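You operate a simulated robot arm through the tools that you are given. There is no shell and no other tool. Be economical: measure what you need, move in short steps, check, and stop when the job is done.

The job below is to be done with a simulated robot arm. You get a single attempt, and the scene is never put back.

JOB
Take the wide black tube and put it on the round green pad. Then shut the blue chest drawer. Then put the black puck on top of the small purple spool. Then press the orange channel button three times. Then take the water bottle and put it on top of the small grey box. Do these in the order given. Set down upright: wide black tube, water bottle.

Only the result counts: the job must be done as asked and must still hold three seconds after the hand-in. Knocking over, shifting, dropping, spilling or breaking anything else fails it.

ROBOT AND FRAMES
A 6-joint arm with a two-finger parallel gripper on a trunk, on a base that drives. Base frame: it is fixed to the floor where the robot stands at the start and does not move with it; the origin is under the middle of the robot, x ahead of it, y to its left, z up; the surface under the hand at the start is at about z = 0.76. Readings come in m, rad, newtons and seconds.
With the tool pointing down near the work surface it reaches from about 0.4 to 0.9 m from the robot's upright axis, wherever it stands. Its first joint turns from -2.007 to 2.007 rad. Places, roughly: black puck (5x5x3 cm) [6.7, 3.9, 0.8]; blue chest drawer [4.5, 3.1, 1.3]; orange channel button [3.8, 4.8, 0.9]; round green pad (8x8x2 cm) [0.8, -0.2, 0.8]; small grey box (10x6x9 cm) [0.8, 0.5, 0.8]; small purple spool (7x7x7 cm) [6.7, 4.4, 0.8]; water bottle [0.75, 0.75, 0.75]; wide black tube (3x3x6 cm) [0.7, 0.1, 0.8]. Payload 3.43 kg.
Tool frame: the origin (TCP) lies between the finger pads and is the grasp point; the fingertips stand 0.034 m ahead of it; z points along the fingers, y is the line along which they close. The gripper opens to 0.128 m. The fingers are 0.024 m wide and 0.012 m thick; the gripper's body (0.048 by 0.13 m) begins 0.096 m behind the TCP.
Orientation is told as [roll, pitch, yaw] about the base's x, y, z axes, in that order, counted from this pose: with the fingers straight down and closing along the base's y, the tool's x points along the base's -x, its y along +y and its z along -z.

CONTROLS
- The arm moves only by the tool apply_moves. Its argument "targets" is a list that holds one entry, the list of rows, each a list of 6 numbers: the shift along the tool's x, y, z in m, then the turn, a rotation vector about the tool's x, y, z in rad. In form: [[[x, y, z, ax, ay, az], ...]]. A call has 1 to 10 rows; each row shifts and turns the commanded pose from where the row before left it, along the tool's axes as they then stand. "fingers" is the opening, from 0 (shut) to 1 (fully open), set as the call begins (left out, the last holds). Each row takes 0.2 s and may step no farther than 0.05 m and 0.15 rad from the row before; otherwise, or with a gripper value out of range, the whole call is refused. Where a pose cannot be reached the arm comes as near as it can. A force on the tool above 40 N (or 10 N above the force at the start of the call, whichever is more), or a blocked arm, ends the call early, and 0.2 s more pass. The fingers move at their own pace (about 0.108 m/s each) and stop on an object; they squeeze with about 43 N. The grip force told is the motor's: it shows also when the fingers shut on nothing. Time passes only in rows, and 0.2 s behind the last, so rows that do not move let the fingers close. It gives the time, the measured TCP pose, the force on the tool (base axes), the opening and the grip force at its end, in the units of the frame above (readings bear some noise), with the torque about the TCP (base axes, N m) and any sound that the robot's microphone picked up.
- Cameras (640 x 400 px; columns grow to the right, rows downward): "scene" is now at [0.0513, 0.2037, 1.2833]; the picture's right is [0.11, -0.99, 0.00], its down [-0.32, -0.03, -0.95] and it looks along [0.94, 0.10, -0.32] (base axes); focal length 273 px, centre (320, 200). "wrist" rides on the gripper at [0.076, -0.011, -0.16] in the tool frame; the picture's right is [0.15, 0.99, 0.00], its down [-0.88, 0.13, -0.46] and it looks along [-0.45, 0.07, 0.89] (tool axes); focal length 234 px, centre (320, 200). There is no depth. A picture from a camera that has moved, and an enlarged one, comes with that camera's place and axes in the base frame and with its lens.
- snapshot(camera): a new picture of that camera. It takes no simulated time.
- lift_body(by): slides the trunk up (or, below 0, down) by that many m; the arm and the scene camera ride with it, the base frame stays. It gives what a move gives, with no picture.
- drive_base(legs): drives the robot by 1 to 6 legs, each [ahead, turn to the left] in m and rad, along the robot's own axes; the way and the turn of a leg run together, so that a leg with both is an arc; at most 1.5 m and 3.142 rad a leg. The arm and the cameras ride along, it lands a little off, and it stops where it bumps. It gives what a move gives.
- turn_head(pan, tilt): turns the head with the scene camera to pan (to the left, within 1.798 rad either way) and tilt (down, from -0.506 to 1.204), counted from straight ahead of the robot. It gives what a move gives.
- inspect(camera, box): a new picture of the part [left, top, right, bottom] of that camera's present view, enlarged. It takes no simulated time.
- close_job(): hands the job in; it is judged then, once.

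Go step by step. Nothing tells you exact positions but the pictures and the camera data: compare them with the known pose of the tool, close in by small moves and look again before you grip or let go. The budget is 165 turns and 108 pictures, counting those below and the enlarged ones. Unless the task says otherwise, let go and move clear before handing in, and close with one line.

The tools are called after "Request:" by a JSON object that holds its "fn" and its "kwargs". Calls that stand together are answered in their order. apply_moves: Moves the arm, as the interface text tells. Its arguments: {"type":"object","properties":{"targets":{"type":"array","items":{"type":"array","items":{"type":"array","items":{"type":"number"}}}},"fingers":{"type":"number"}},"required":["targets"]} The other tools are called the same way: lift_body (by) slides the trunk up or down; drive_base (legs) drives the base; turn_head (pan, tilt) turns the head that bears the scene camera; snapshot (camera) takes a picture; inspect (camera, box) takes an enlarged picture of a part of a camera's view; close_job () hands the job in.

At the start:

```text
time: 0.0
position: [0.5662, -0.0072, 1.162]
orientation: [0.001, 0.0, 0.001]
force: [0.0, 0.3, -0.3]
wrist_torque: [0.0, 0.01, -0.04]
opening: 0.128
finger_force: 0.0
trunk travel left (down, up): [-0.525, 0.265]
robot x, y, heading: [0.0015, 0.0026, -0.005]
head pan, tilt: [0.106, 0.328]
```

scene: 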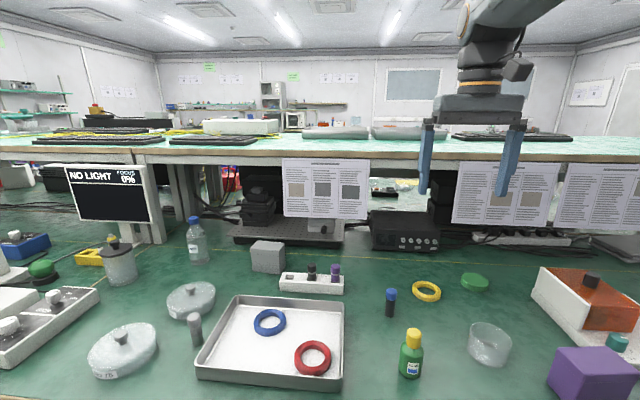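
wrist: 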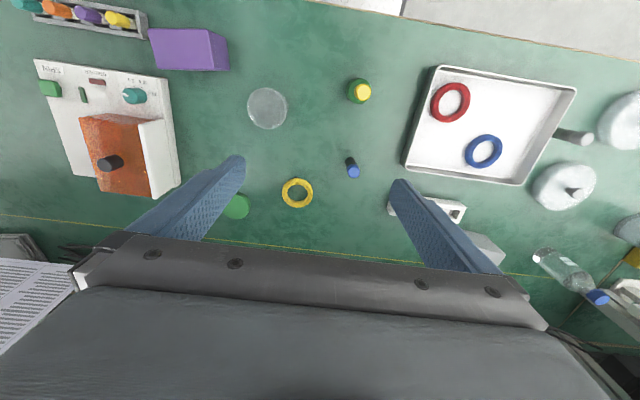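

The wide black tube looks like the blue-capped black cylinder near [0.66, 0.08], and the green pad is near [0.83, -0.20]. I'll look closer at both before moving.

Request:
{"fn": "inspect", "kwargs": {"camera": "scene", "box": [340, 250, 520, 362]}}

Request:
{"fn": "inspect", "kwargs": {"camera": "scene", "box": [160, 200, 360, 325]}}

Request:
{"fn": "inspect", "kwargs": {"camera": "wrist", "box": [200, 130, 424, 270]}}

```text
3.56 times, centred on (430, 306) of scene
camera zoom: at [0.0513, 0.2037, 1.2833], right [0.11, -0.99, 0.0], down [-0.32, -0.03, -0.95], along [0.94, 0.1, -0.32], focal length 969 px, centre (-71, -177)
```

zoom: 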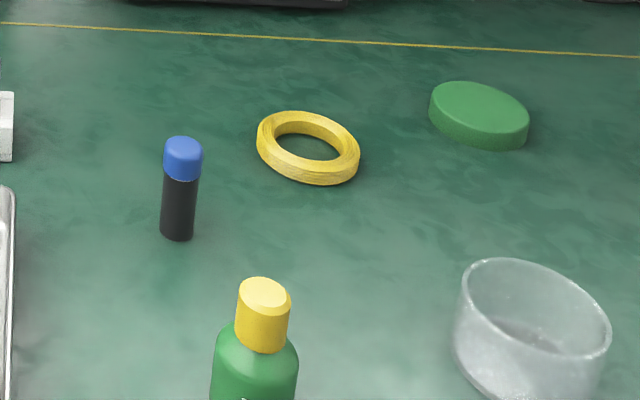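

```text
3.20 times, centred on (260, 262) of scene
camera zoom: at [0.0513, 0.2037, 1.2833], right [0.11, -0.99, 0.0], down [-0.32, -0.03, -0.95], along [0.94, 0.1, -0.32], focal length 872 px, centre (512, 0)
```

zoom: 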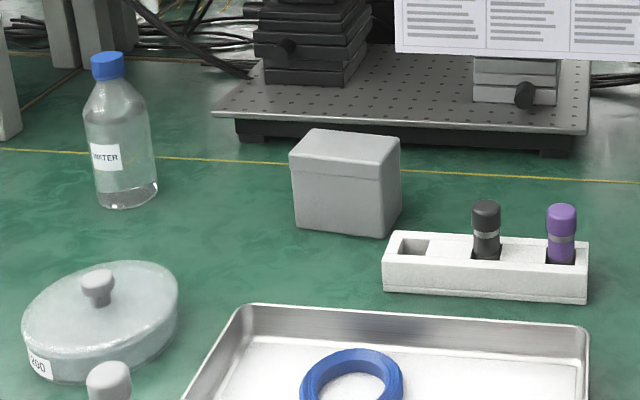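

```text
2.86 times, centred on (312, 200) of wrist
camera zoom: at [0.492, -0.0175, 1.3201], right [-0.15, 0.99, 0.0], down [0.88, 0.13, 0.46], along [0.45, 0.07, -0.89], focal length 669 px, centre (343, 200)
```

zoom: 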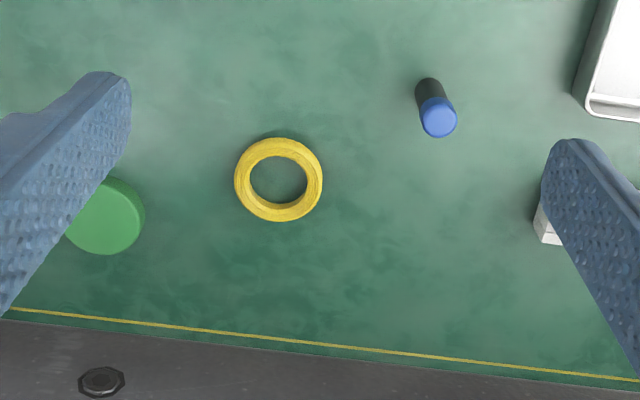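

The free-standing blue-capped black tube is at about (0.659, 0.084). Next I go above it with the fingers part open.

Request:
{"fn": "apply_moves", "kwargs": {"targets": [[[-0.0186, 0.0182, 0.04, 0, 0, 0], [-0.0186, 0.0182, 0.04, 0, 0, 0], [-0.0186, 0.0182, 0.04, 0, 0, 0], [-0.0186, 0.0182, 0.04, 0, 0, 0], [-0.0186, 0.0182, 0.04, 0, 0, 0], [0, 0, 0.04, 0, 0, 0]]], "fingers": 0.6}}

Request:
{"fn": "snapshot", "kwargs": {"camera": "wrist"}}

Request:
{"fn": "snapshot", "kwargs": {"camera": "scene"}}

```text
time: 1.4
position: [0.6599, 0.0841, 0.9219]
orientation: [-0.002, -0.002, 0.0]
force: [-0.9, 0.1, 0.7]
wrist_torque: [-0.04, -0.03, 0.02]
opening: 0.0765
finger_force: 0.0
trunk travel left (down, up): [-0.525, 0.265]
robot x, y, heading: [0.001, -0.0006, 0.003]
head pan, tilt: [0.106, 0.328]
```

```text
102 pictures are left
camera wrist: at [0.5842, 0.0737, 1.0803], right [-0.15, 0.99, 0.0], down [0.88, 0.13, 0.46], along [0.45, 0.07, -0.89], focal length 234 px, centre (320, 200)
```

wrist: 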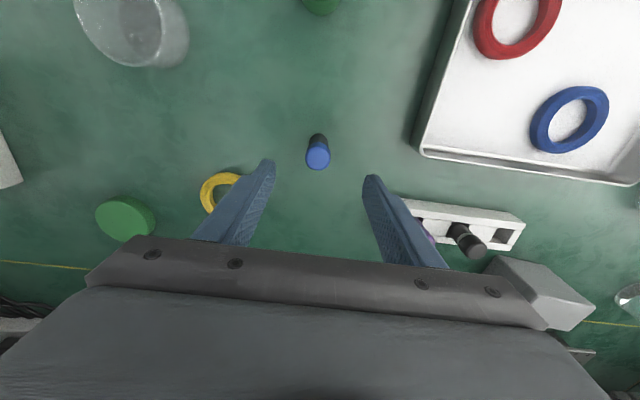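

```text
101 pictures are left
camera scene: at [0.051, 0.2036, 1.2833], right [0.11, -0.99, 0.0], down [-0.32, -0.03, -0.95], along [0.94, 0.1, -0.32], focal length 273 px, centre (320, 200)
```

scene: 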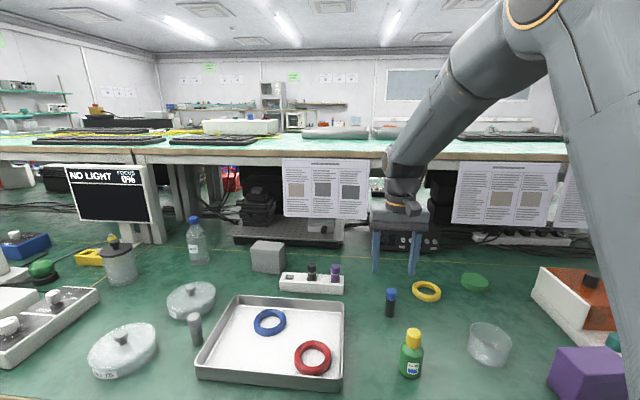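

The tube is centred under the gripper. I'm descending to TCP z≈0.803, then closing.

Request:
{"fn": "apply_moves", "kwargs": {"targets": [[[0.001, 0, 0.04, 0, 0, 0], [0.001, 0, 0.04, 0, 0, 0], [0, 0, 0.038, 0, 0, 0]]]}}

Request:
{"fn": "apply_moves", "kwargs": {"targets": [[[0, 0, 0, 0, 0, 0], [0, 0, 0, 0, 0, 0], [0, 0, 0, 0, 0, 0]]], "fingers": 0}}

Request:
{"fn": "snapshot", "kwargs": {"camera": "wrist"}}

```text
time: 2.2
position: [0.6568, 0.0846, 0.8047]
orientation: [0.0, 0.0, 0.0]
force: [0.6, -0.3, 0.4]
wrist_torque: [-0.02, -0.01, -0.02]
opening: 0.0767
finger_force: 0.1
trunk travel left (down, up): [-0.525, 0.265]
robot x, y, heading: [-0.0021, 0.0012, -0.0]
head pan, tilt: [0.106, 0.328]
```

```text
time: 3.0
position: [0.6569, 0.0839, 0.8035]
orientation: [0.001, 0.0, 0.001]
force: [-0.5, 0.6, -0.2]
wrist_torque: [-0.01, -0.01, 0.01]
opening: 0.0255
finger_force: 43.4
trunk travel left (down, up): [-0.525, 0.265]
robot x, y, heading: [0.0009, -0.0039, -0.003]
head pan, tilt: [0.106, 0.328]
```

```text
100 pictures are left
camera wrist: at [0.5819, 0.0725, 0.9629], right [-0.15, 0.99, 0.0], down [0.88, 0.13, 0.46], along [0.45, 0.07, -0.89], focal length 234 px, centre (320, 200)
```

wrist: 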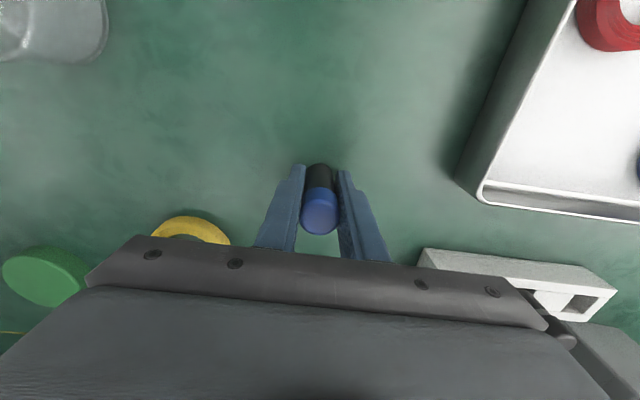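

The tube is gripped (opening 25.5 mm). I'll lift it and carry it to just above the pad, near (0.811, -0.190).

Request:
{"fn": "apply_moves", "kwargs": {"targets": [[[0, 0, -0.05, 0, 0, 0], [0, 0, -0.05, 0, 0, 0], [-0.022, -0.0391, 0, 0, 0, 0], [-0.022, -0.0391, 0, 0, 0, 0], [-0.022, -0.0391, 0, 0, 0, 0], [-0.022, -0.0391, 0, 0, 0, 0], [-0.022, -0.0391, 0, 0, 0, 0], [-0.022, -0.0391, 0, 0, 0, 0], [-0.022, -0.0391, 0, 0, 0, 0]]]}}

Request:
{"fn": "snapshot", "kwargs": {"camera": "wrist"}}

Request:
{"fn": "inspect", "kwargs": {"camera": "scene", "box": [400, 200, 560, 300]}}

```text
time: 5.0
position: [0.8121, -0.189, 0.9042]
orientation: [0.0, 0.0, -0.001]
force: [-0.4, 0.1, -0.4]
wrist_torque: [-0.02, 0.01, -0.01]
opening: 0.0256
finger_force: 42.6
trunk travel left (down, up): [-0.525, 0.265]
robot x, y, heading: [-0.0028, 0.0041, 0.002]
head pan, tilt: [0.106, 0.328]
```

```text
99 pictures are left
camera wrist: at [0.737, -0.2001, 1.0629], right [-0.15, 0.99, 0.0], down [0.88, 0.13, 0.46], along [0.45, 0.07, -0.89], focal length 234 px, centre (320, 200)
```

wrist: 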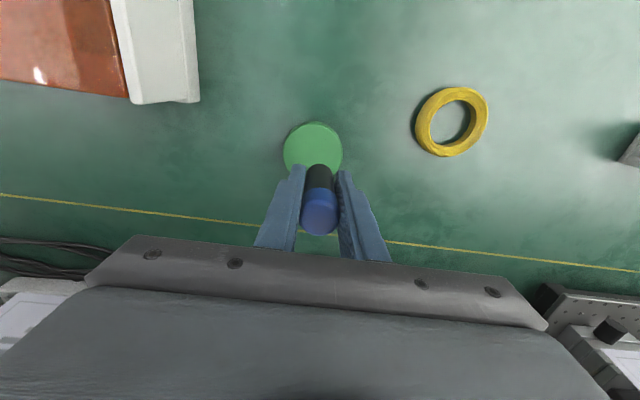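

```text
4.00 times, centred on (480, 250) of scene
camera zoom: at [0.0511, 0.2039, 1.2833], right [0.11, -0.99, 0.0], down [-0.32, -0.03, -0.95], along [0.94, 0.1, -0.32], focal length 1091 px, centre (-320, 0)
```

zoom: 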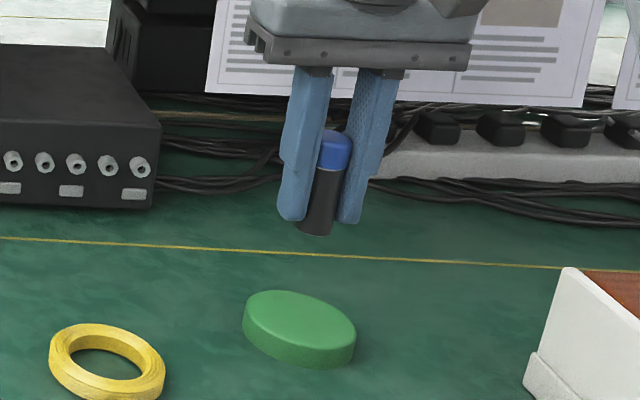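

The pad centre is about (0.813, -0.196), and the tube needs to sit at TCP z≈0.824. I'm descending to just above that.

Request:
{"fn": "apply_moves", "kwargs": {"targets": [[[-0.001, -0.006, 0.035, 0, 0, 0], [0, 0, 0.035, 0, 0, 0]]]}}

Request:
{"fn": "inspect", "kwargs": {"camera": "scene", "box": [400, 200, 560, 300]}}

Request:
{"fn": "snapshot", "kwargs": {"camera": "wrist"}}

```text
time: 5.6
position: [0.8143, -0.1951, 0.8345]
orientation: [-0.002, 0.001, 0.0]
force: [0.0, 0.3, -0.2]
wrist_torque: [0.0, 0.01, 0.01]
opening: 0.0257
finger_force: 43.1
trunk travel left (down, up): [-0.525, 0.265]
robot x, y, heading: [-0.0016, -0.0004, 0.001]
head pan, tilt: [0.106, 0.328]
```

```text
4.00 times, centred on (480, 250) of scene
camera zoom: at [0.0511, 0.2037, 1.2833], right [0.11, -0.99, 0.0], down [-0.32, -0.03, -0.95], along [0.94, 0.1, -0.32], focal length 1091 px, centre (-320, 0)
```

zoom: 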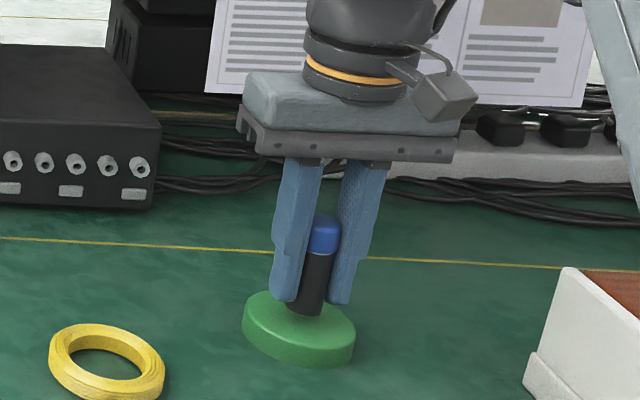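

```text
96 pictures are left
camera wrist: at [0.7383, -0.2066, 0.9928], right [-0.15, 0.99, 0.0], down [0.88, 0.13, 0.46], along [0.45, 0.07, -0.89], focal length 234 px, centre (320, 200)
```

wrist: 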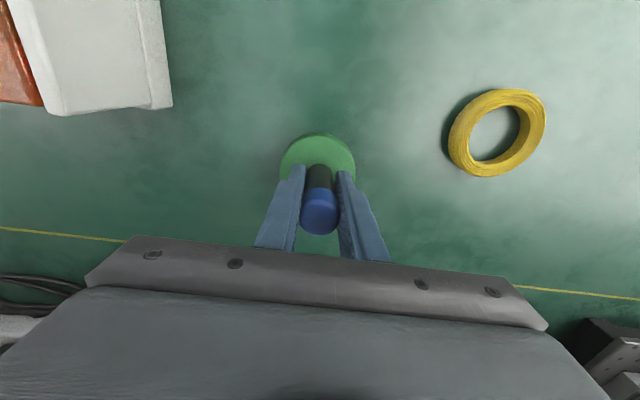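

The tube is centred over the pad. I'm lowering in small steps until it touches.

Request:
{"fn": "apply_moves", "kwargs": {"targets": [[[0.001, 0, 0.006, 0, 0, 0], [0, 0, 0.003, 0, 0, 0]]]}}

Request:
{"fn": "inspect", "kwargs": {"camera": "scene", "box": [440, 230, 520, 280]}}

```text
time: 6.2
position: [0.8129, -0.195, 0.824]
orientation: [0.0, 0.001, -0.001]
force: [-0.3, 0.7, -1.4]
wrist_torque: [0.02, 0.0, -0.01]
opening: 0.0259
finger_force: 43.2
trunk travel left (down, up): [-0.525, 0.265]
robot x, y, heading: [0.0026, -0.0024, 0.0]
head pan, tilt: [0.106, 0.328]
```

```text
8.00 times, centred on (480, 255) of scene
camera zoom: at [0.0514, 0.2036, 1.2833], right [0.11, -0.99, 0.0], down [-0.32, -0.03, -0.95], along [0.94, 0.1, -0.32], focal length 2181 px, centre (-960, -240)
```

zoom: 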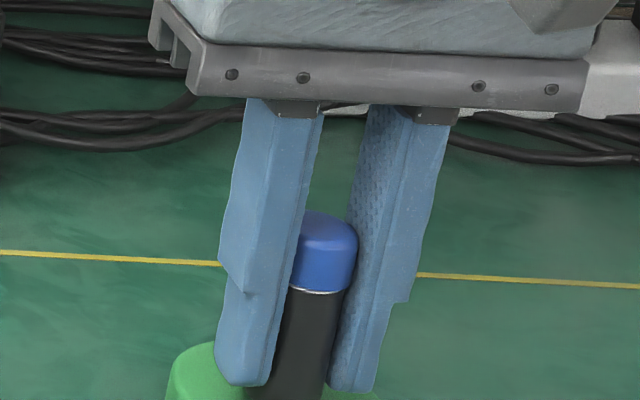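

Request:
{"fn": "apply_moves", "kwargs": {"targets": [[[0, 0, 0.002, 0, 0, 0], [0, 0, 0.002, 0, 0, 0]]]}}

Request:
{"fn": "inspect", "kwargs": {"camera": "scene", "box": [432, 240, 528, 300]}}

```text
time: 6.8
position: [0.8122, -0.196, 0.8222]
orientation: [-0.001, -0.004, -0.001]
force: [-3.5, -0.4, 19.0]
wrist_torque: [0.01, 0.06, -0.04]
opening: 0.0258
finger_force: 43.4
trunk travel left (down, up): [-0.525, 0.265]
robot x, y, heading: [0.0023, -0.0022, 0.003]
head pan, tilt: [0.106, 0.328]
```

```text
6.67 times, centred on (480, 270) of scene
camera zoom: at [0.0504, 0.2038, 1.2835], right [0.11, -0.99, 0.0], down [-0.32, -0.03, -0.95], along [0.94, 0.1, -0.32], focal length 1818 px, centre (-747, -267)
```

zoom: 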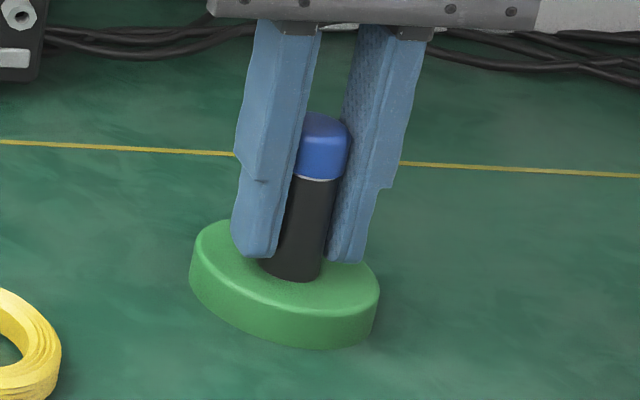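

Contact shows as 19 N with the tube seated on the pad. I'm backing off 1 mm, opening, and retreating straight up.

Request:
{"fn": "apply_moves", "kwargs": {"targets": [[[0, 0, -0.0015, 0, 0, 0]]]}}

Request:
{"fn": "apply_moves", "kwargs": {"targets": [[[0, 0, 0, 0, 0, 0], [0, 0, 0, 0, 0, 0], [0, 0, -0.04, 0, 0, 0], [0, 0, -0.05, 0, 0, 0], [0, 0, -0.05, 0, 0, 0]]], "fingers": 0.5}}

Request:
{"fn": "snapshot", "kwargs": {"camera": "scene"}}

```text
time: 7.2
position: [0.8128, -0.1953, 0.8221]
orientation: [0.0, -0.002, -0.002]
force: [0.0, -0.6, 18.4]
wrist_torque: [0.01, -0.07, 0.0]
opening: 0.026
finger_force: 43.1
trunk travel left (down, up): [-0.525, 0.265]
robot x, y, heading: [-0.0032, 0.0052, 0.001]
head pan, tilt: [0.106, 0.328]
```

```text
time: 8.4
position: [0.8115, -0.1951, 0.9606]
orientation: [-0.001, 0.002, 0.0]
force: [0.2, 0.5, -0.6]
wrist_torque: [0.05, 0.01, 0.01]
opening: 0.064
finger_force: 0.0
trunk travel left (down, up): [-0.525, 0.265]
robot x, y, heading: [0.0001, -0.0019, 0.002]
head pan, tilt: [0.106, 0.328]
```

```text
93 pictures are left
camera scene: at [0.0518, 0.2035, 1.2833], right [0.11, -0.99, 0.0], down [-0.32, -0.03, -0.95], along [0.94, 0.1, -0.32], focal length 273 px, centre (320, 200)
```

scene: 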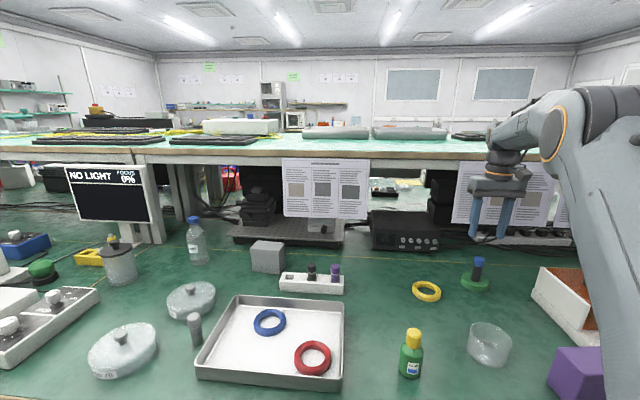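

The tube stands upright on the pad. I'll tuck the arm and look around to plan the drive to the chest.

Request:
{"fn": "apply_moves", "kwargs": {"targets": [[[0.02, 0.01, -0.044, 0, 0, 0], [0.02, 0.01, -0.044, 0, 0, 0], [0.03, 0.02, -0.034, 0, 0, 0], [0.034, 0.02, -0.03, 0, 0, 0], [0.034, 0.02, -0.03, 0, 0, 0], [0.034, 0.025, -0.024, 0, 0, 0], [0.034, 0.025, -0.024, 0, 0, 0], [0.034, 0.025, -0.01, 0, 0, 0], [0.034, 0.025, 0, 0, 0, 0], [0.034, 0.015, 0, 0, 0, 0]]]}}

Request:
{"fn": "turn_head", "kwargs": {"pan": 1.2, "tilt": 0.2}}

Request:
{"fn": "snapshot", "kwargs": {"camera": "scene"}}

Request:
{"fn": "turn_head", "kwargs": {"pan": 0.5, "tilt": 0.1}}

Request:
{"fn": "snapshot", "kwargs": {"camera": "scene"}}

Request:
{"fn": "turn_head", "kwargs": {"pan": -1.0, "tilt": 0.2}}

Request:
{"fn": "snapshot", "kwargs": {"camera": "scene"}}

```text
time: 10.6
position: [0.5048, -0.0002, 1.2008]
orientation: [0.0, 0.003, 0.0]
force: [-0.4, -0.2, -0.8]
wrist_torque: [0.03, 0.06, 0.01]
opening: 0.0642
finger_force: 0.0
trunk travel left (down, up): [-0.525, 0.265]
robot x, y, heading: [-0.0029, 0.0017, 0.004]
head pan, tilt: [0.106, 0.328]
```

```text
time: 11.9
position: [0.505, -0.0001, 1.2014]
orientation: [-0.001, 0.002, 0.001]
force: [-0.4, -0.8, -0.2]
wrist_torque: [-0.02, -0.02, 0.03]
opening: 0.0639
finger_force: 0.0
trunk travel left (down, up): [-0.525, 0.265]
robot x, y, heading: [0.003, 0.0, -0.004]
head pan, tilt: [1.201, 0.201]
```

```text
92 pictures are left
camera scene: at [-0.0077, 0.2807, 1.2952], right [0.93, -0.36, 0.0], down [-0.07, -0.19, -0.98], along [0.35, 0.91, -0.2], focal length 273 px, centre (320, 200)
```

scene: 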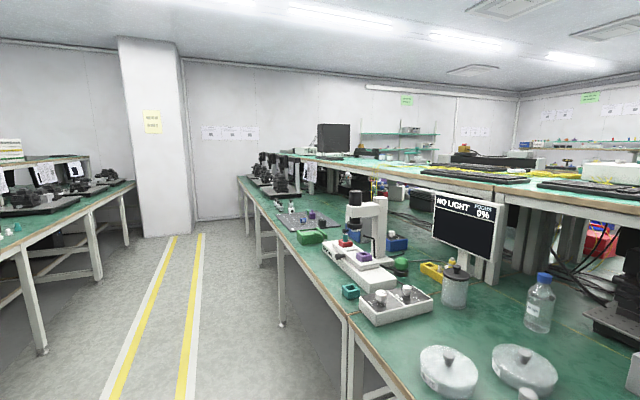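

```text
time: 13.0
position: [0.5064, 0.0005, 1.2007]
orientation: [-0.001, 0.001, -0.001]
force: [0.5, 0.3, 0.6]
wrist_torque: [-0.02, -0.01, 0.02]
opening: 0.0643
finger_force: 0.1
trunk travel left (down, up): [-0.525, 0.265]
robot x, y, heading: [-0.0032, -0.0003, -0.001]
head pan, tilt: [0.499, 0.099]
```

```text
91 pictures are left
camera scene: at [0.0394, 0.2379, 1.3046], right [0.48, -0.88, 0.0], down [-0.09, -0.05, -0.99], along [0.87, 0.48, -0.1], focal length 273 px, centre (320, 200)
```

scene: 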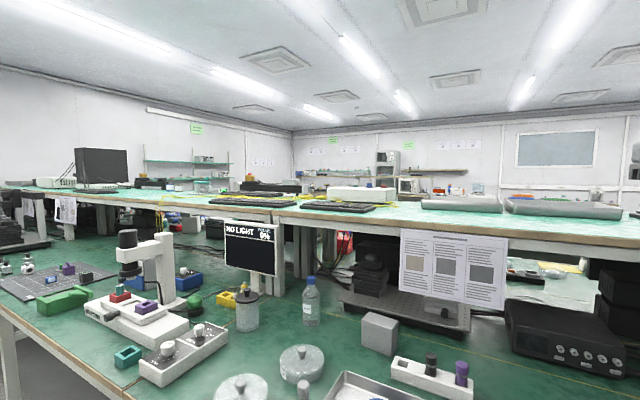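

```text
time: 14.6
position: [0.5055, 0.0006, 1.2014]
orientation: [0.0, 0.0, -0.001]
force: [0.3, -0.1, 1.3]
wrist_torque: [0.01, -0.02, 0.04]
opening: 0.0638
finger_force: 0.1
trunk travel left (down, up): [-0.525, 0.265]
robot x, y, heading: [0.0009, -0.0008, 0.004]
head pan, tilt: [-1.0, 0.201]
```

```text
90 pictures are left
camera scene: at [0.009, 0.1154, 1.2952], right [-0.84, -0.54, 0.0], down [-0.11, 0.17, -0.98], along [0.53, -0.82, -0.2], focal length 273 px, centre (320, 200)
```

scene: 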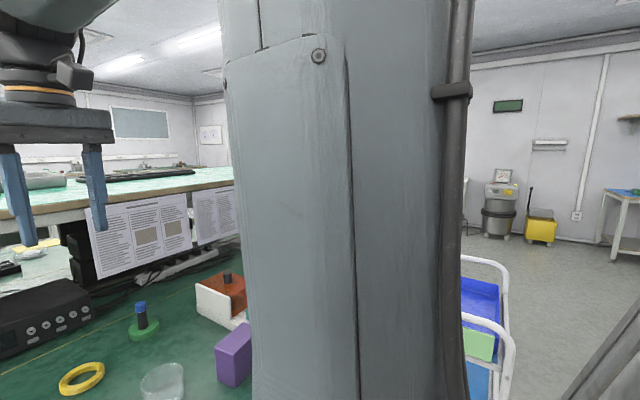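

The bench is an island, so I have to go around one end of it. I'll look further left, right and behind to pick the route.

Request:
{"fn": "turn_head", "kwargs": {"pan": -1.79, "tilt": 0.3}}

Request:
{"fn": "snapshot", "kwargs": {"camera": "scene"}}

Request:
{"fn": "turn_head", "kwargs": {"pan": 1.75, "tilt": 0.3}}

Request:
{"fn": "snapshot", "kwargs": {"camera": "scene"}}

```text
time: 15.7
position: [0.5052, -0.0008, 1.2013]
orientation: [0.0, 0.001, 0.0]
force: [-0.2, -0.4, -0.9]
wrist_torque: [-0.02, 0.01, 0.01]
opening: 0.064
finger_force: 0.0
trunk travel left (down, up): [-0.525, 0.265]
robot x, y, heading: [-0.0021, 0.0008, 0.001]
head pan, tilt: [-1.791, 0.3]
```

```text
89 pictures are left
camera scene: at [-0.0617, 0.1027, 1.2859], right [-0.98, 0.22, 0.0], down [0.06, 0.29, -0.96], along [-0.21, -0.93, -0.3], focal length 273 px, centre (320, 200)
```

scene: 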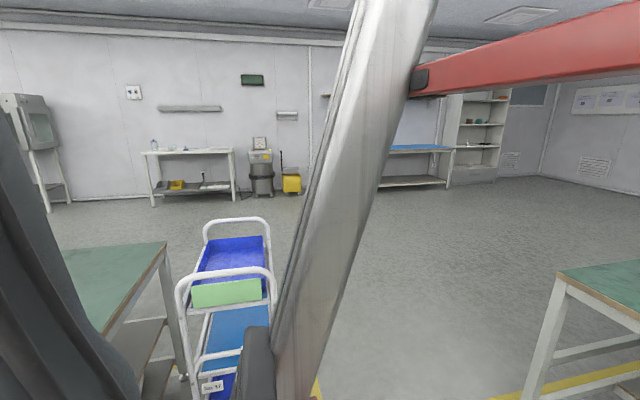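

```text
time: 18.7
position: [0.5051, -0.0006, 1.2008]
orientation: [0.0, -0.001, 0.0]
force: [0.4, -0.3, 0.6]
wrist_torque: [0.01, 0.01, 0.02]
opening: 0.0642
finger_force: 0.0
trunk travel left (down, up): [-0.525, 0.265]
robot x, y, heading: [-0.001, 0.0004, 0.003]
head pan, tilt: [1.751, 0.3]
```

```text
88 pictures are left
camera scene: at [-0.0581, 0.2857, 1.2859], right [0.98, 0.18, 0.0], down [0.05, -0.29, -0.96], along [-0.17, 0.94, -0.3], focal length 273 px, centre (320, 200)
```

scene: 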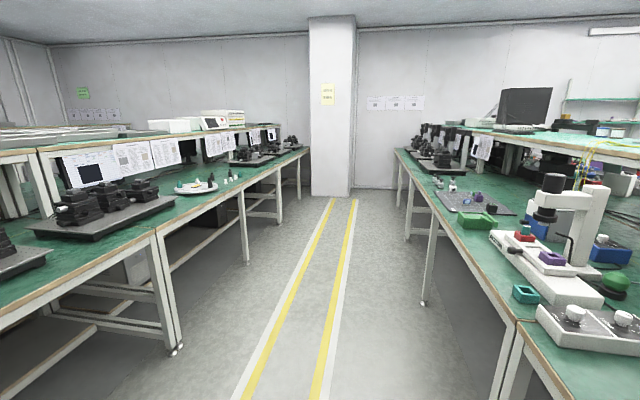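

The bench ends at about y=-1.05, with a small cart at x≈-0.1..0.2, y≈-0.5..-1.0. I'll back up to x≈-0.55, turn right, and drive past the cart into the open area.

Request:
{"fn": "drive_base", "kwargs": {"legs": [[-0.55, 0], [0, -1.5708]]}}

Request:
{"fn": "turn_head", "kwargs": {"pan": 0.2, "tilt": 0.35}}

Request:
{"fn": "snapshot", "kwargs": {"camera": "scene"}}

```text
time: 25.6
position: [-0.5419, -0.5047, 1.2008]
orientation: [0.0, 0.0, -1.565]
force: [-0.4, -0.1, -0.6]
wrist_torque: [-0.03, -0.01, -0.01]
opening: 0.0641
finger_force: 0.0
trunk travel left (down, up): [-0.525, 0.265]
robot x, y, heading: [-0.5468, 0.001, -1.568]
head pan, tilt: [1.751, 0.3]
```

```text
time: 27.3
position: [-0.5438, -0.5047, 1.2003]
orientation: [-0.001, 0.0, -1.566]
force: [-0.4, 0.7, 0.0]
wrist_torque: [-0.01, -0.01, 0.0]
opening: 0.0636
finger_force: 0.0
trunk travel left (down, up): [-0.525, 0.265]
robot x, y, heading: [-0.5445, 0.0007, -1.567]
head pan, tilt: [0.201, 0.351]
```

```text
87 pictures are left
camera scene: at [-0.333, -0.0511, 1.2812], right [-0.98, -0.2, 0.0], down [-0.07, 0.34, -0.94], along [0.19, -0.92, -0.34], focal length 273 px, centre (320, 200)
```

scene: 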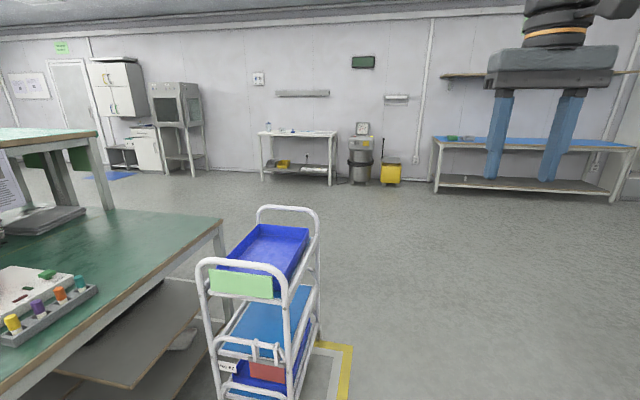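

The lane past the cart at x≈-0.55 is clear. I'll drive 2 m, turn left, and look.

Request:
{"fn": "drive_base", "kwargs": {"legs": [[1.0, 0], [1.05, 0], [0, 1.5708]]}}

Request:
{"fn": "turn_head", "kwargs": {"pan": 0.3, "tilt": 0.2}}

Request:
{"fn": "snapshot", "kwargs": {"camera": "scene"}}

```text
time: 41.3
position: [-0.039, -2.0549, 1.2012]
orientation: [0.0, 0.0, -0.001]
force: [-0.5, -0.1, 0.6]
wrist_torque: [0.01, 0.0, 0.05]
opening: 0.0638
finger_force: 0.1
trunk travel left (down, up): [-0.525, 0.265]
robot x, y, heading: [-0.543, -2.056, 0.002]
head pan, tilt: [0.201, 0.351]
```

```text
time: 42.0
position: [-0.0386, -2.0555, 1.2012]
orientation: [0.0, 0.0, 0.0]
force: [-0.8, 0.0, 0.3]
wrist_torque: [-0.01, -0.01, 0.02]
opening: 0.0639
finger_force: 0.0
trunk travel left (down, up): [-0.525, 0.265]
robot x, y, heading: [-0.5462, -2.0557, 0.0]
head pan, tilt: [0.3, 0.201]
```

```text
86 pictures are left
camera scene: at [-0.4964, -1.8343, 1.2951], right [0.29, -0.96, 0.0], down [-0.19, -0.06, -0.98], along [0.94, 0.29, -0.2], focal length 273 px, centre (320, 200)
```

scene: 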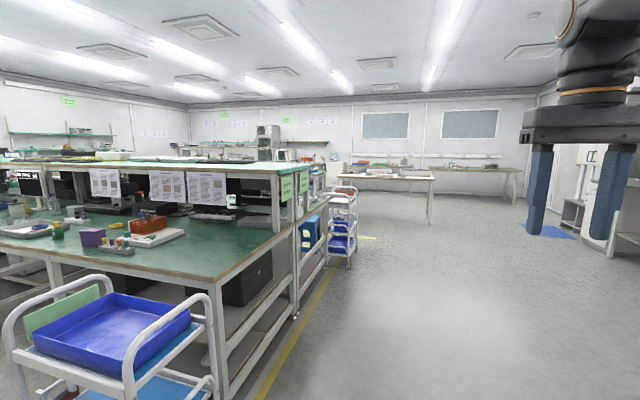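

The way along y≈-2.05 is open. There's another cart near (2.3, -1.2) and a table beyond x≈4.3, so I'll drive on and look into the next aisle.

Request:
{"fn": "drive_base", "kwargs": {"legs": [[1.5, 0], [1.5, 0]]}}

Request:
{"fn": "turn_head", "kwargs": {"pan": 1.3, "tilt": 0.2}}

Request:
{"fn": "snapshot", "kwargs": {"camera": "scene"}}

Request:
{"fn": "turn_head", "kwargs": {"pan": 0.4, "tilt": 0.2}}

Request:
{"fn": "snapshot", "kwargs": {"camera": "scene"}}

```text
time: 56.6
position: [2.9781, -2.0827, 1.2007]
orientation: [0.001, -0.001, -0.008]
force: [-0.3, 0.3, -0.2]
wrist_torque: [-0.02, -0.02, -0.03]
opening: 0.0642
finger_force: 0.0
trunk travel left (down, up): [-0.525, 0.265]
robot x, y, heading: [2.4769, -2.0783, -0.006]
head pan, tilt: [0.3, 0.201]
```

```text
time: 57.8
position: [2.9787, -2.0825, 1.2015]
orientation: [0.001, 0.0, -0.007]
force: [0.3, 0.0, 0.5]
wrist_torque: [0.04, 0.02, -0.01]
opening: 0.0639
finger_force: 0.0
trunk travel left (down, up): [-0.525, 0.265]
robot x, y, heading: [2.4715, -2.0775, -0.012]
head pan, tilt: [1.3, 0.201]
```

```text
85 pictures are left
camera scene: at [2.4587, -1.7951, 1.2952], right [0.96, -0.27, 0.0], down [-0.05, -0.19, -0.98], along [0.27, 0.94, -0.2], focal length 273 px, centre (320, 200)
```

scene: 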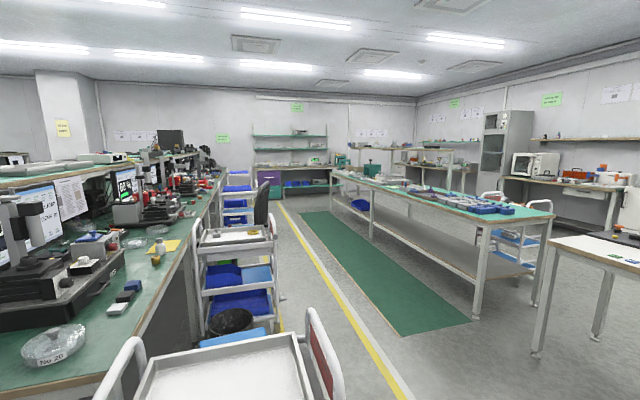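

```text
time: 59.0
position: [2.9782, -2.0825, 1.202]
orientation: [-0.001, 0.001, -0.006]
force: [-0.3, 0.1, -0.4]
wrist_torque: [-0.01, 0.0, 0.01]
opening: 0.0642
finger_force: 0.1
trunk travel left (down, up): [-0.525, 0.265]
robot x, y, heading: [2.4721, -2.0755, -0.009]
head pan, tilt: [0.4, 0.201]
```

```text
84 pictures are left
camera scene: at [2.5192, -1.849, 1.2952], right [0.38, -0.92, 0.0], down [-0.18, -0.08, -0.98], along [0.9, 0.38, -0.2], focal length 273 px, centre (320, 200)
```

scene: 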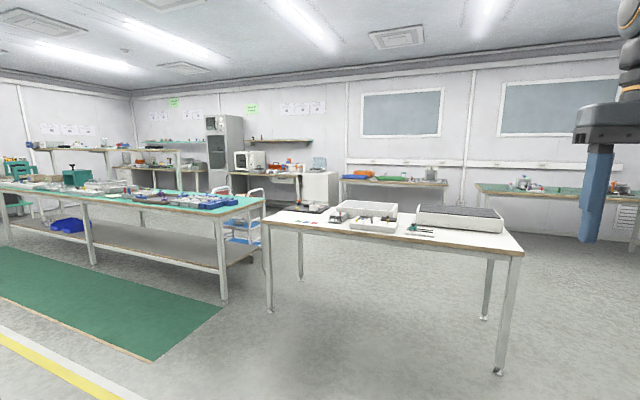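

The next aisle, with the green mat, runs toward +y between the island and a middle table. I'll zoom in toward the far end to find the chest and the button.

Request:
{"fn": "turn_head", "kwargs": {"pan": 1.2, "tilt": 0.1}}

Request:
{"fn": "inspect", "kwargs": {"camera": "scene", "box": [180, 110, 340, 210]}}

Request:
{"fn": "inspect", "kwargs": {"camera": "scene", "box": [320, 110, 480, 210]}}

```text
time: 60.2
position: [2.9777, -2.0825, 1.2013]
orientation: [-0.001, 0.0, -0.008]
force: [-0.2, 0.7, 0.2]
wrist_torque: [0.0, -0.02, 0.06]
opening: 0.0639
finger_force: 0.0
trunk travel left (down, up): [-0.525, 0.265]
robot x, y, heading: [2.4743, -2.0824, -0.002]
head pan, tilt: [1.201, 0.099]
```

```text
4.00 times, centred on (260, 160) of scene
camera zoom: at [2.467, -1.7992, 1.3046], right [0.93, -0.37, 0.0], down [-0.04, -0.09, -0.99], along [0.37, 0.93, -0.1], focal length 1091 px, centre (560, 360)
```

zoom: 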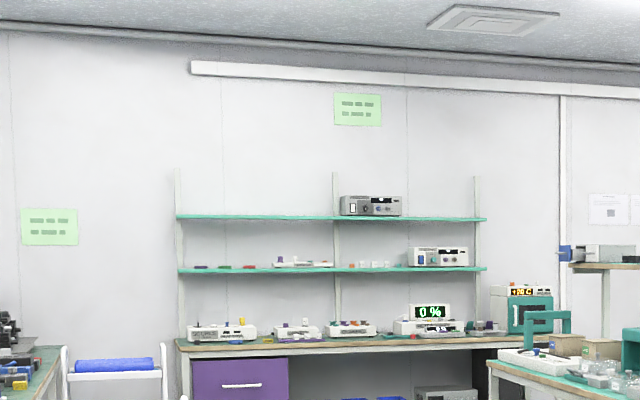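

```text
4.00 times, centred on (400, 160) of scene
camera zoom: at [2.467, -1.7992, 1.3046], right [0.93, -0.37, 0.0], down [-0.04, -0.09, -0.99], along [0.37, 0.93, -0.1], focal length 1091 px, centre (0, 360)
```

zoom: 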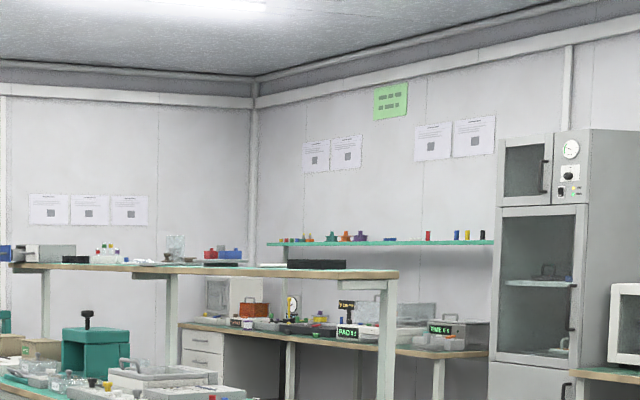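

The blue chest sits at about (4.5, 3.1), on the raised shelf over the middle table's far end. I'll drive up the aisle along x≈3.4 to y≈2.

Request:
{"fn": "drive_base", "kwargs": {"legs": [[0.93, 0], [0, 1.573], [1.4, 0], [1.4, 0], [1.2, 0]]}}

Request:
{"fn": "turn_head", "kwargs": {"pan": -0.5, "tilt": 0.1}}

Request:
{"fn": "snapshot", "kwargs": {"camera": "scene"}}

Request:
{"fn": "turn_head", "kwargs": {"pan": 0.2, "tilt": 0.3}}

Request:
{"fn": "snapshot", "kwargs": {"camera": "scene"}}

```text
time: 87.7
position: [3.4187, 2.4351, 1.2018]
orientation: [0.0, 0.002, 1.561]
force: [1.1, 0.0, 0.2]
wrist_torque: [0.01, 0.0, -0.01]
opening: 0.0639
finger_force: 0.1
trunk travel left (down, up): [-0.525, 0.265]
robot x, y, heading: [3.4122, 1.9315, 1.561]
head pan, tilt: [1.201, 0.099]
```

```text
time: 89.5
position: [3.4177, 2.4341, 1.2007]
orientation: [0.0, -0.001, 1.562]
force: [-0.2, -0.3, -0.1]
wrist_torque: [-0.02, 0.0, 0.04]
opening: 0.0642
finger_force: 0.1
trunk travel left (down, up): [-0.525, 0.265]
robot x, y, heading: [3.4117, 1.9318, 1.564]
head pan, tilt: [-0.499, 0.099]
```

```text
81 pictures are left
camera scene: at [3.2614, 1.9712, 1.3046], right [0.87, -0.49, 0.0], down [-0.05, -0.09, -1.0], along [0.48, 0.87, -0.1], focal length 273 px, centre (320, 200)
```

scene: 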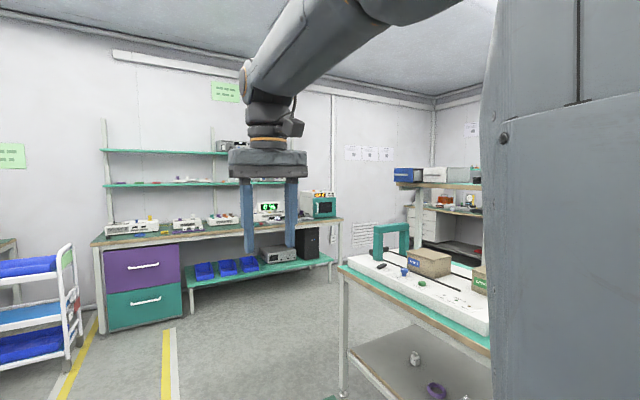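

```text
time: 90.5
position: [3.4189, 2.4347, 1.201]
orientation: [-0.001, -0.001, 1.562]
force: [1.3, 0.5, -0.1]
wrist_torque: [0.03, 0.0, -0.02]
opening: 0.0639
finger_force: 0.1
trunk travel left (down, up): [-0.525, 0.265]
robot x, y, heading: [3.4136, 1.9292, 1.563]
head pan, tilt: [0.201, 0.3]
```

```text
80 pictures are left
camera scene: at [3.199, 1.9824, 1.2859], right [0.98, 0.19, 0.0], down [0.06, -0.29, -0.96], along [-0.18, 0.94, -0.3], focal length 273 px, centre (320, 200)
```

scene: 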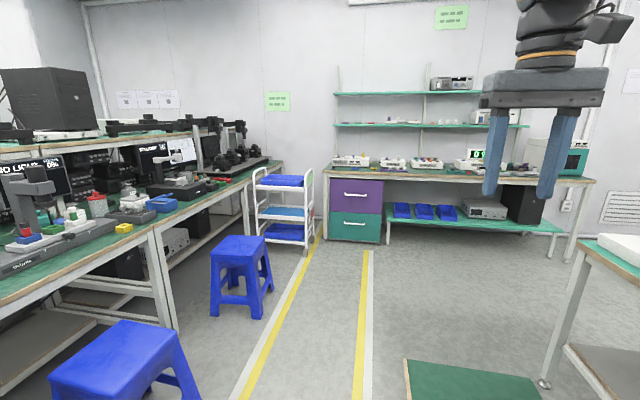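

The chest is ahead-right on a shelf. I'll zoom in on it.

Request:
{"fn": "turn_head", "kwargs": {"pan": -0.62, "tilt": 0.15}}

Request:
{"fn": "inspect", "kwargs": {"camera": "scene", "box": [300, 140, 500, 265]}}

```text
time: 91.7
position: [3.4185, 2.4348, 1.202]
orientation: [0.001, 0.0, 1.563]
force: [-0.1, 0.5, -0.7]
wrist_torque: [-0.02, 0.01, 0.0]
opening: 0.0638
finger_force: 0.0
trunk travel left (down, up): [-0.525, 0.265]
robot x, y, heading: [3.4099, 1.9294, 1.563]
head pan, tilt: [-0.62, 0.15]
```

```text
3.20 times, centred on (400, 202) of scene
camera zoom: at [3.2712, 1.9658, 1.2999], right [0.81, -0.59, 0.0], down [-0.09, -0.12, -0.99], along [0.58, 0.8, -0.15], focal length 872 px, centre (64, 192)
```

zoom: 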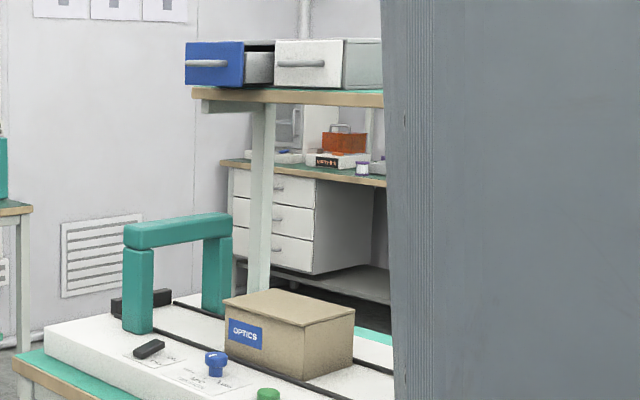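

The fronts face -x; the blue drawer is pulled out toward -x, on the north end of the shelf. I'll drive to y≈3.1 and face +x.

Request:
{"fn": "drive_base", "kwargs": {"legs": [[1.15, 0], [0, -1.563]]}}

Request:
{"fn": "turn_head", "kwargs": {"pan": -0.1, "tilt": 0.15}}

Request:
{"fn": "snapshot", "kwargs": {"camera": "scene"}}

Request:
{"fn": "snapshot", "kwargs": {"camera": "wrist"}}

```text
time: 101.4
position: [3.9266, 3.0713, 1.2013]
orientation: [-0.001, -0.001, -0.007]
force: [0.3, 0.6, 0.1]
wrist_torque: [0.0, 0.01, -0.01]
opening: 0.0639
finger_force: 0.1
trunk travel left (down, up): [-0.525, 0.265]
robot x, y, heading: [3.4203, 3.0751, -0.008]
head pan, tilt: [-0.62, 0.15]
```

```text
time: 102.3
position: [3.9273, 3.0709, 1.2014]
orientation: [0.001, 0.0, -0.008]
force: [-0.4, 0.0, 0.0]
wrist_torque: [-0.05, 0.0, 0.02]
opening: 0.0641
finger_force: 0.0
trunk travel left (down, up): [-0.525, 0.265]
robot x, y, heading: [3.4216, 3.0772, -0.004]
head pan, tilt: [-0.099, 0.15]
```

```text
78 pictures are left
camera scene: at [3.4735, 3.2595, 1.2999], right [-0.11, -0.99, 0.0], down [-0.15, 0.02, -0.99], along [0.98, -0.11, -0.15], focal length 273 px, centre (320, 200)
```

scene: 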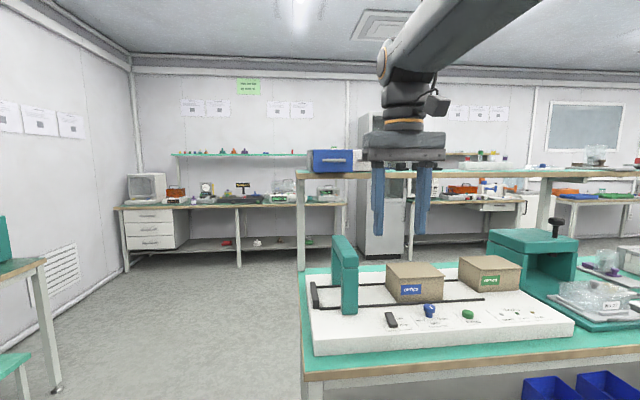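

```text
77 pictures are left
camera wrist: at [3.8505, 3.061, 1.3605], right [-0.14, 0.99, 0.0], down [0.88, 0.12, 0.46], along [0.45, 0.06, -0.89], focal length 234 px, centre (320, 200)
```

wrist: 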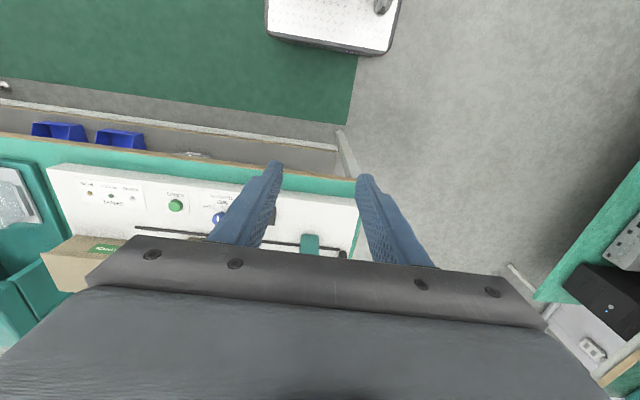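

The drawer face is at x≈4.44, y≈3.035–3.185, z≈1.26–1.335, and should close about 7–8 cm in. I'll move the base forward, raise the trunk, shut the fingers, and check.

Request:
{"fn": "lift_body", "kwargs": {"by": 0.2}}

Request:
{"fn": "drive_base", "kwargs": {"legs": [[0.27, 0]]}}

Request:
{"fn": "apply_moves", "kwargs": {"targets": [[[0, 0.02, 0.03, 0, 0, 0], [0, 0.02, 0.03, 0, 0, 0], [0, 0, 0.03, 0, 0, 0]]], "fingers": 0}}

Request:
{"fn": "turn_head", "kwargs": {"pan": -0.1, "tilt": 0.3}}

Request:
{"fn": "snapshot", "kwargs": {"camera": "scene"}}

Request:
{"fn": "snapshot", "kwargs": {"camera": "wrist"}}

```text
time: 104.5
position: [3.926, 3.0721, 1.4009]
orientation: [0.001, -0.001, -0.005]
force: [-0.6, 0.7, 0.4]
wrist_torque: [0.0, 0.0, 0.01]
opening: 0.0641
finger_force: 0.1
trunk travel left (down, up): [-0.725, 0.065]
robot x, y, heading: [3.4207, 3.0767, -0.007]
head pan, tilt: [-0.099, 0.15]
```

```text
time: 106.4
position: [4.1972, 3.0671, 1.4002]
orientation: [0.001, 0.001, -0.009]
force: [0.0, 0.2, -0.5]
wrist_torque: [0.01, -0.01, -0.02]
opening: 0.064
finger_force: 0.0
trunk travel left (down, up): [-0.725, 0.065]
robot x, y, heading: [3.6949, 3.0752, -0.011]
head pan, tilt: [-0.099, 0.15]
```

```text
time: 107.2
position: [4.1969, 3.1086, 1.3111]
orientation: [0.002, 0.001, -0.011]
force: [-0.3, 0.5, -0.5]
wrist_torque: [0.01, 0.02, -0.02]
opening: 0.0
finger_force: 32.7
trunk travel left (down, up): [-0.725, 0.065]
robot x, y, heading: [3.6916, 3.0742, -0.011]
head pan, tilt: [-0.099, 0.15]
```

```text
time: 107.9
position: [4.1971, 3.1077, 1.3107]
orientation: [-0.001, -0.001, -0.011]
force: [-0.3, 0.1, -0.4]
wrist_torque: [0.01, 0.0, -0.01]
opening: 0.0
finger_force: 32.7
trunk travel left (down, up): [-0.725, 0.065]
robot x, y, heading: [3.6931, 3.0735, -0.013]
head pan, tilt: [-0.099, 0.3]
```

```text
76 pictures are left
camera scene: at [3.6901, 3.2576, 1.486], right [-0.11, -0.99, 0.0], down [-0.29, 0.03, -0.96], along [0.95, -0.1, -0.3], focal length 273 px, centre (320, 200)
```

scene: 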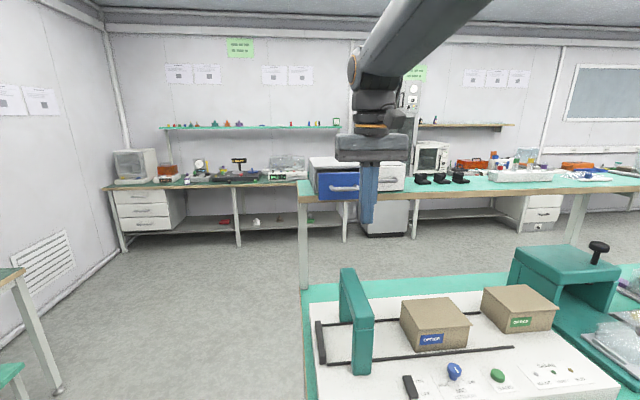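

```text
75 pictures are left
camera wrist: at [4.1212, 3.0974, 1.4701], right [-0.14, 0.99, 0.0], down [0.88, 0.12, 0.46], along [0.45, 0.06, -0.89], focal length 234 px, centre (320, 200)
```

wrist: 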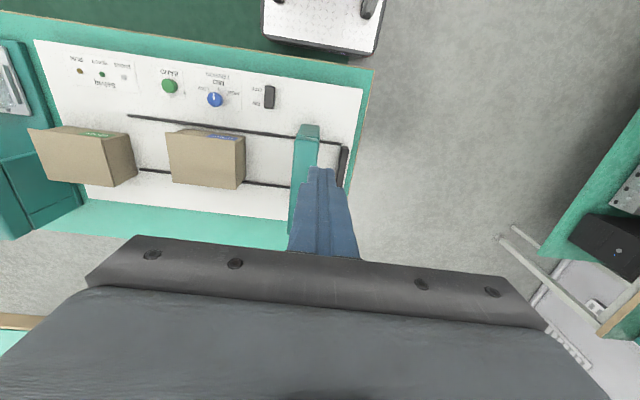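

Request:
{"fn": "inspect", "kwargs": {"camera": "scene", "box": [270, 120, 430, 220]}}

```text
4.00 times, centred on (350, 170) of scene
camera zoom: at [3.6901, 3.2576, 1.486], right [-0.11, -0.99, 0.0], down [-0.29, 0.03, -0.96], along [0.95, -0.1, -0.3], focal length 1091 px, centre (200, 320)
```

zoom: 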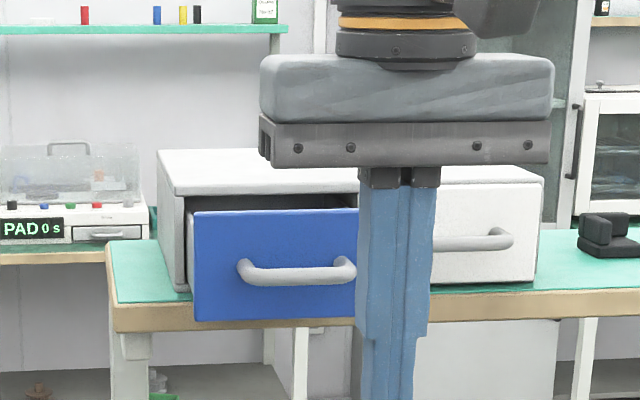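

The fingers line up with the drawer handle's centre (y≈3.11, z≈1.29). I'm advancing and pushing in gently.

Request:
{"fn": "apply_moves", "kwargs": {"targets": [[[-0.04, 0.0015, 0.012, 0, 0, 0], [-0.04, 0.001, 0, 0, 0, 0], [-0.04, 0.001, 0, 0, 0, 0], [-0.04, 0.001, 0, 0, 0, 0], [-0.02, 0, 0, 0, 0, 0], [-0.015, 0, 0, 0, 0, 0], [-0.015, 0, 0, 0, 0, 0], [-0.015, 0, 0, 0, 0, 0]]]}}

Request:
{"fn": "inspect", "kwargs": {"camera": "scene", "box": [270, 120, 430, 220]}}

```text
time: 109.7
position: [4.4211, 3.1091, 1.2988]
orientation: [0.0, -0.001, -0.01]
force: [0.3, -0.1, -0.5]
wrist_torque: [0.02, -0.01, 0.03]
opening: 0.0002
finger_force: 32.7
trunk travel left (down, up): [-0.725, 0.065]
robot x, y, heading: [3.6953, 3.0746, -0.011]
head pan, tilt: [-0.099, 0.3]
```

```text
4.00 times, centred on (350, 170) of scene
camera zoom: at [3.6899, 3.2576, 1.4859], right [-0.11, -0.99, 0.0], down [-0.29, 0.03, -0.96], along [0.95, -0.1, -0.3], focal length 1091 px, centre (200, 320)
```

zoom: 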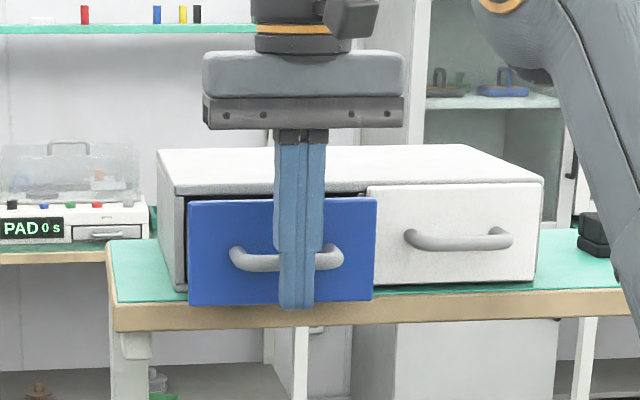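

The drawer is moving in. I'll keep pushing until it's flush.

Request:
{"fn": "apply_moves", "kwargs": {"targets": [[[-0.015, 0, 0, 0, 0, 0], [-0.015, 0, 0, 0, 0, 0], [-0.01, 0, 0, 0, 0, 0], [-0.01, 0, 0, 0, 0, 0]]]}}

Request:
{"fn": "inspect", "kwargs": {"camera": "scene", "box": [270, 120, 430, 220]}}

```text
time: 110.7
position: [4.468, 3.1097, 1.2998]
orientation: [0.0, 0.007, -0.01]
force: [-37.8, -1.0, -4.9]
wrist_torque: [0.02, 0.25, -0.02]
opening: 0.0
finger_force: 33.2
trunk travel left (down, up): [-0.725, 0.065]
robot x, y, heading: [3.6894, 3.0752, -0.007]
head pan, tilt: [-0.099, 0.3]
```

```text
4.00 times, centred on (350, 170) of scene
camera zoom: at [3.687, 3.2575, 1.486], right [-0.11, -0.99, 0.0], down [-0.29, 0.03, -0.96], along [0.95, -0.1, -0.29], focal length 1091 px, centre (200, 320)
```

zoom: 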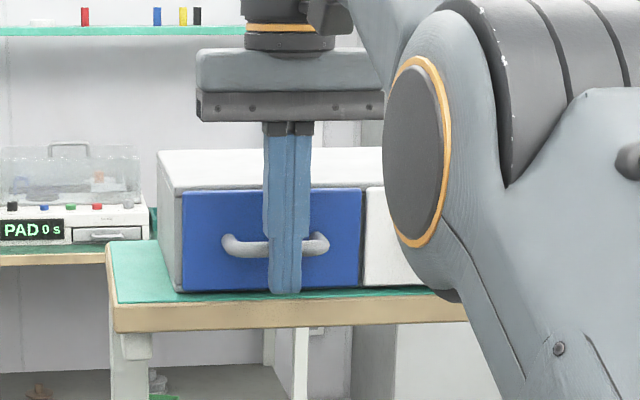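

The drawer is flush and pushes back with 38 N, so it's shut. I'm backing off and verifying.

Request:
{"fn": "apply_moves", "kwargs": {"targets": [[[0.02, 0, 0, 0, 0, 0], [0.04, 0, 0, 0, 0, 0], [0.05, 0, 0, 0, 0, 0], [0.05, 0, -0.02, 0, 0, 0], [0.05, 0, -0.03, 0, 0, 0], [0.05, -0.02, -0.03, 0, 0, 0]]]}}

Request:
{"fn": "inspect", "kwargs": {"camera": "scene", "box": [270, 120, 430, 220]}}

```text
refused: row 4 steps farther than a row can; nothing moved
```

```text
4.00 times, centred on (350, 170) of scene
camera zoom: at [3.687, 3.2575, 1.486], right [-0.11, -0.99, 0.0], down [-0.29, 0.03, -0.96], along [0.95, -0.1, -0.29], focal length 1091 px, centre (200, 320)
```

zoom: 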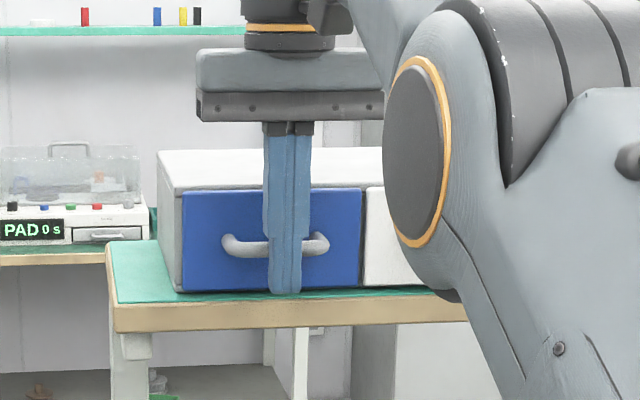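

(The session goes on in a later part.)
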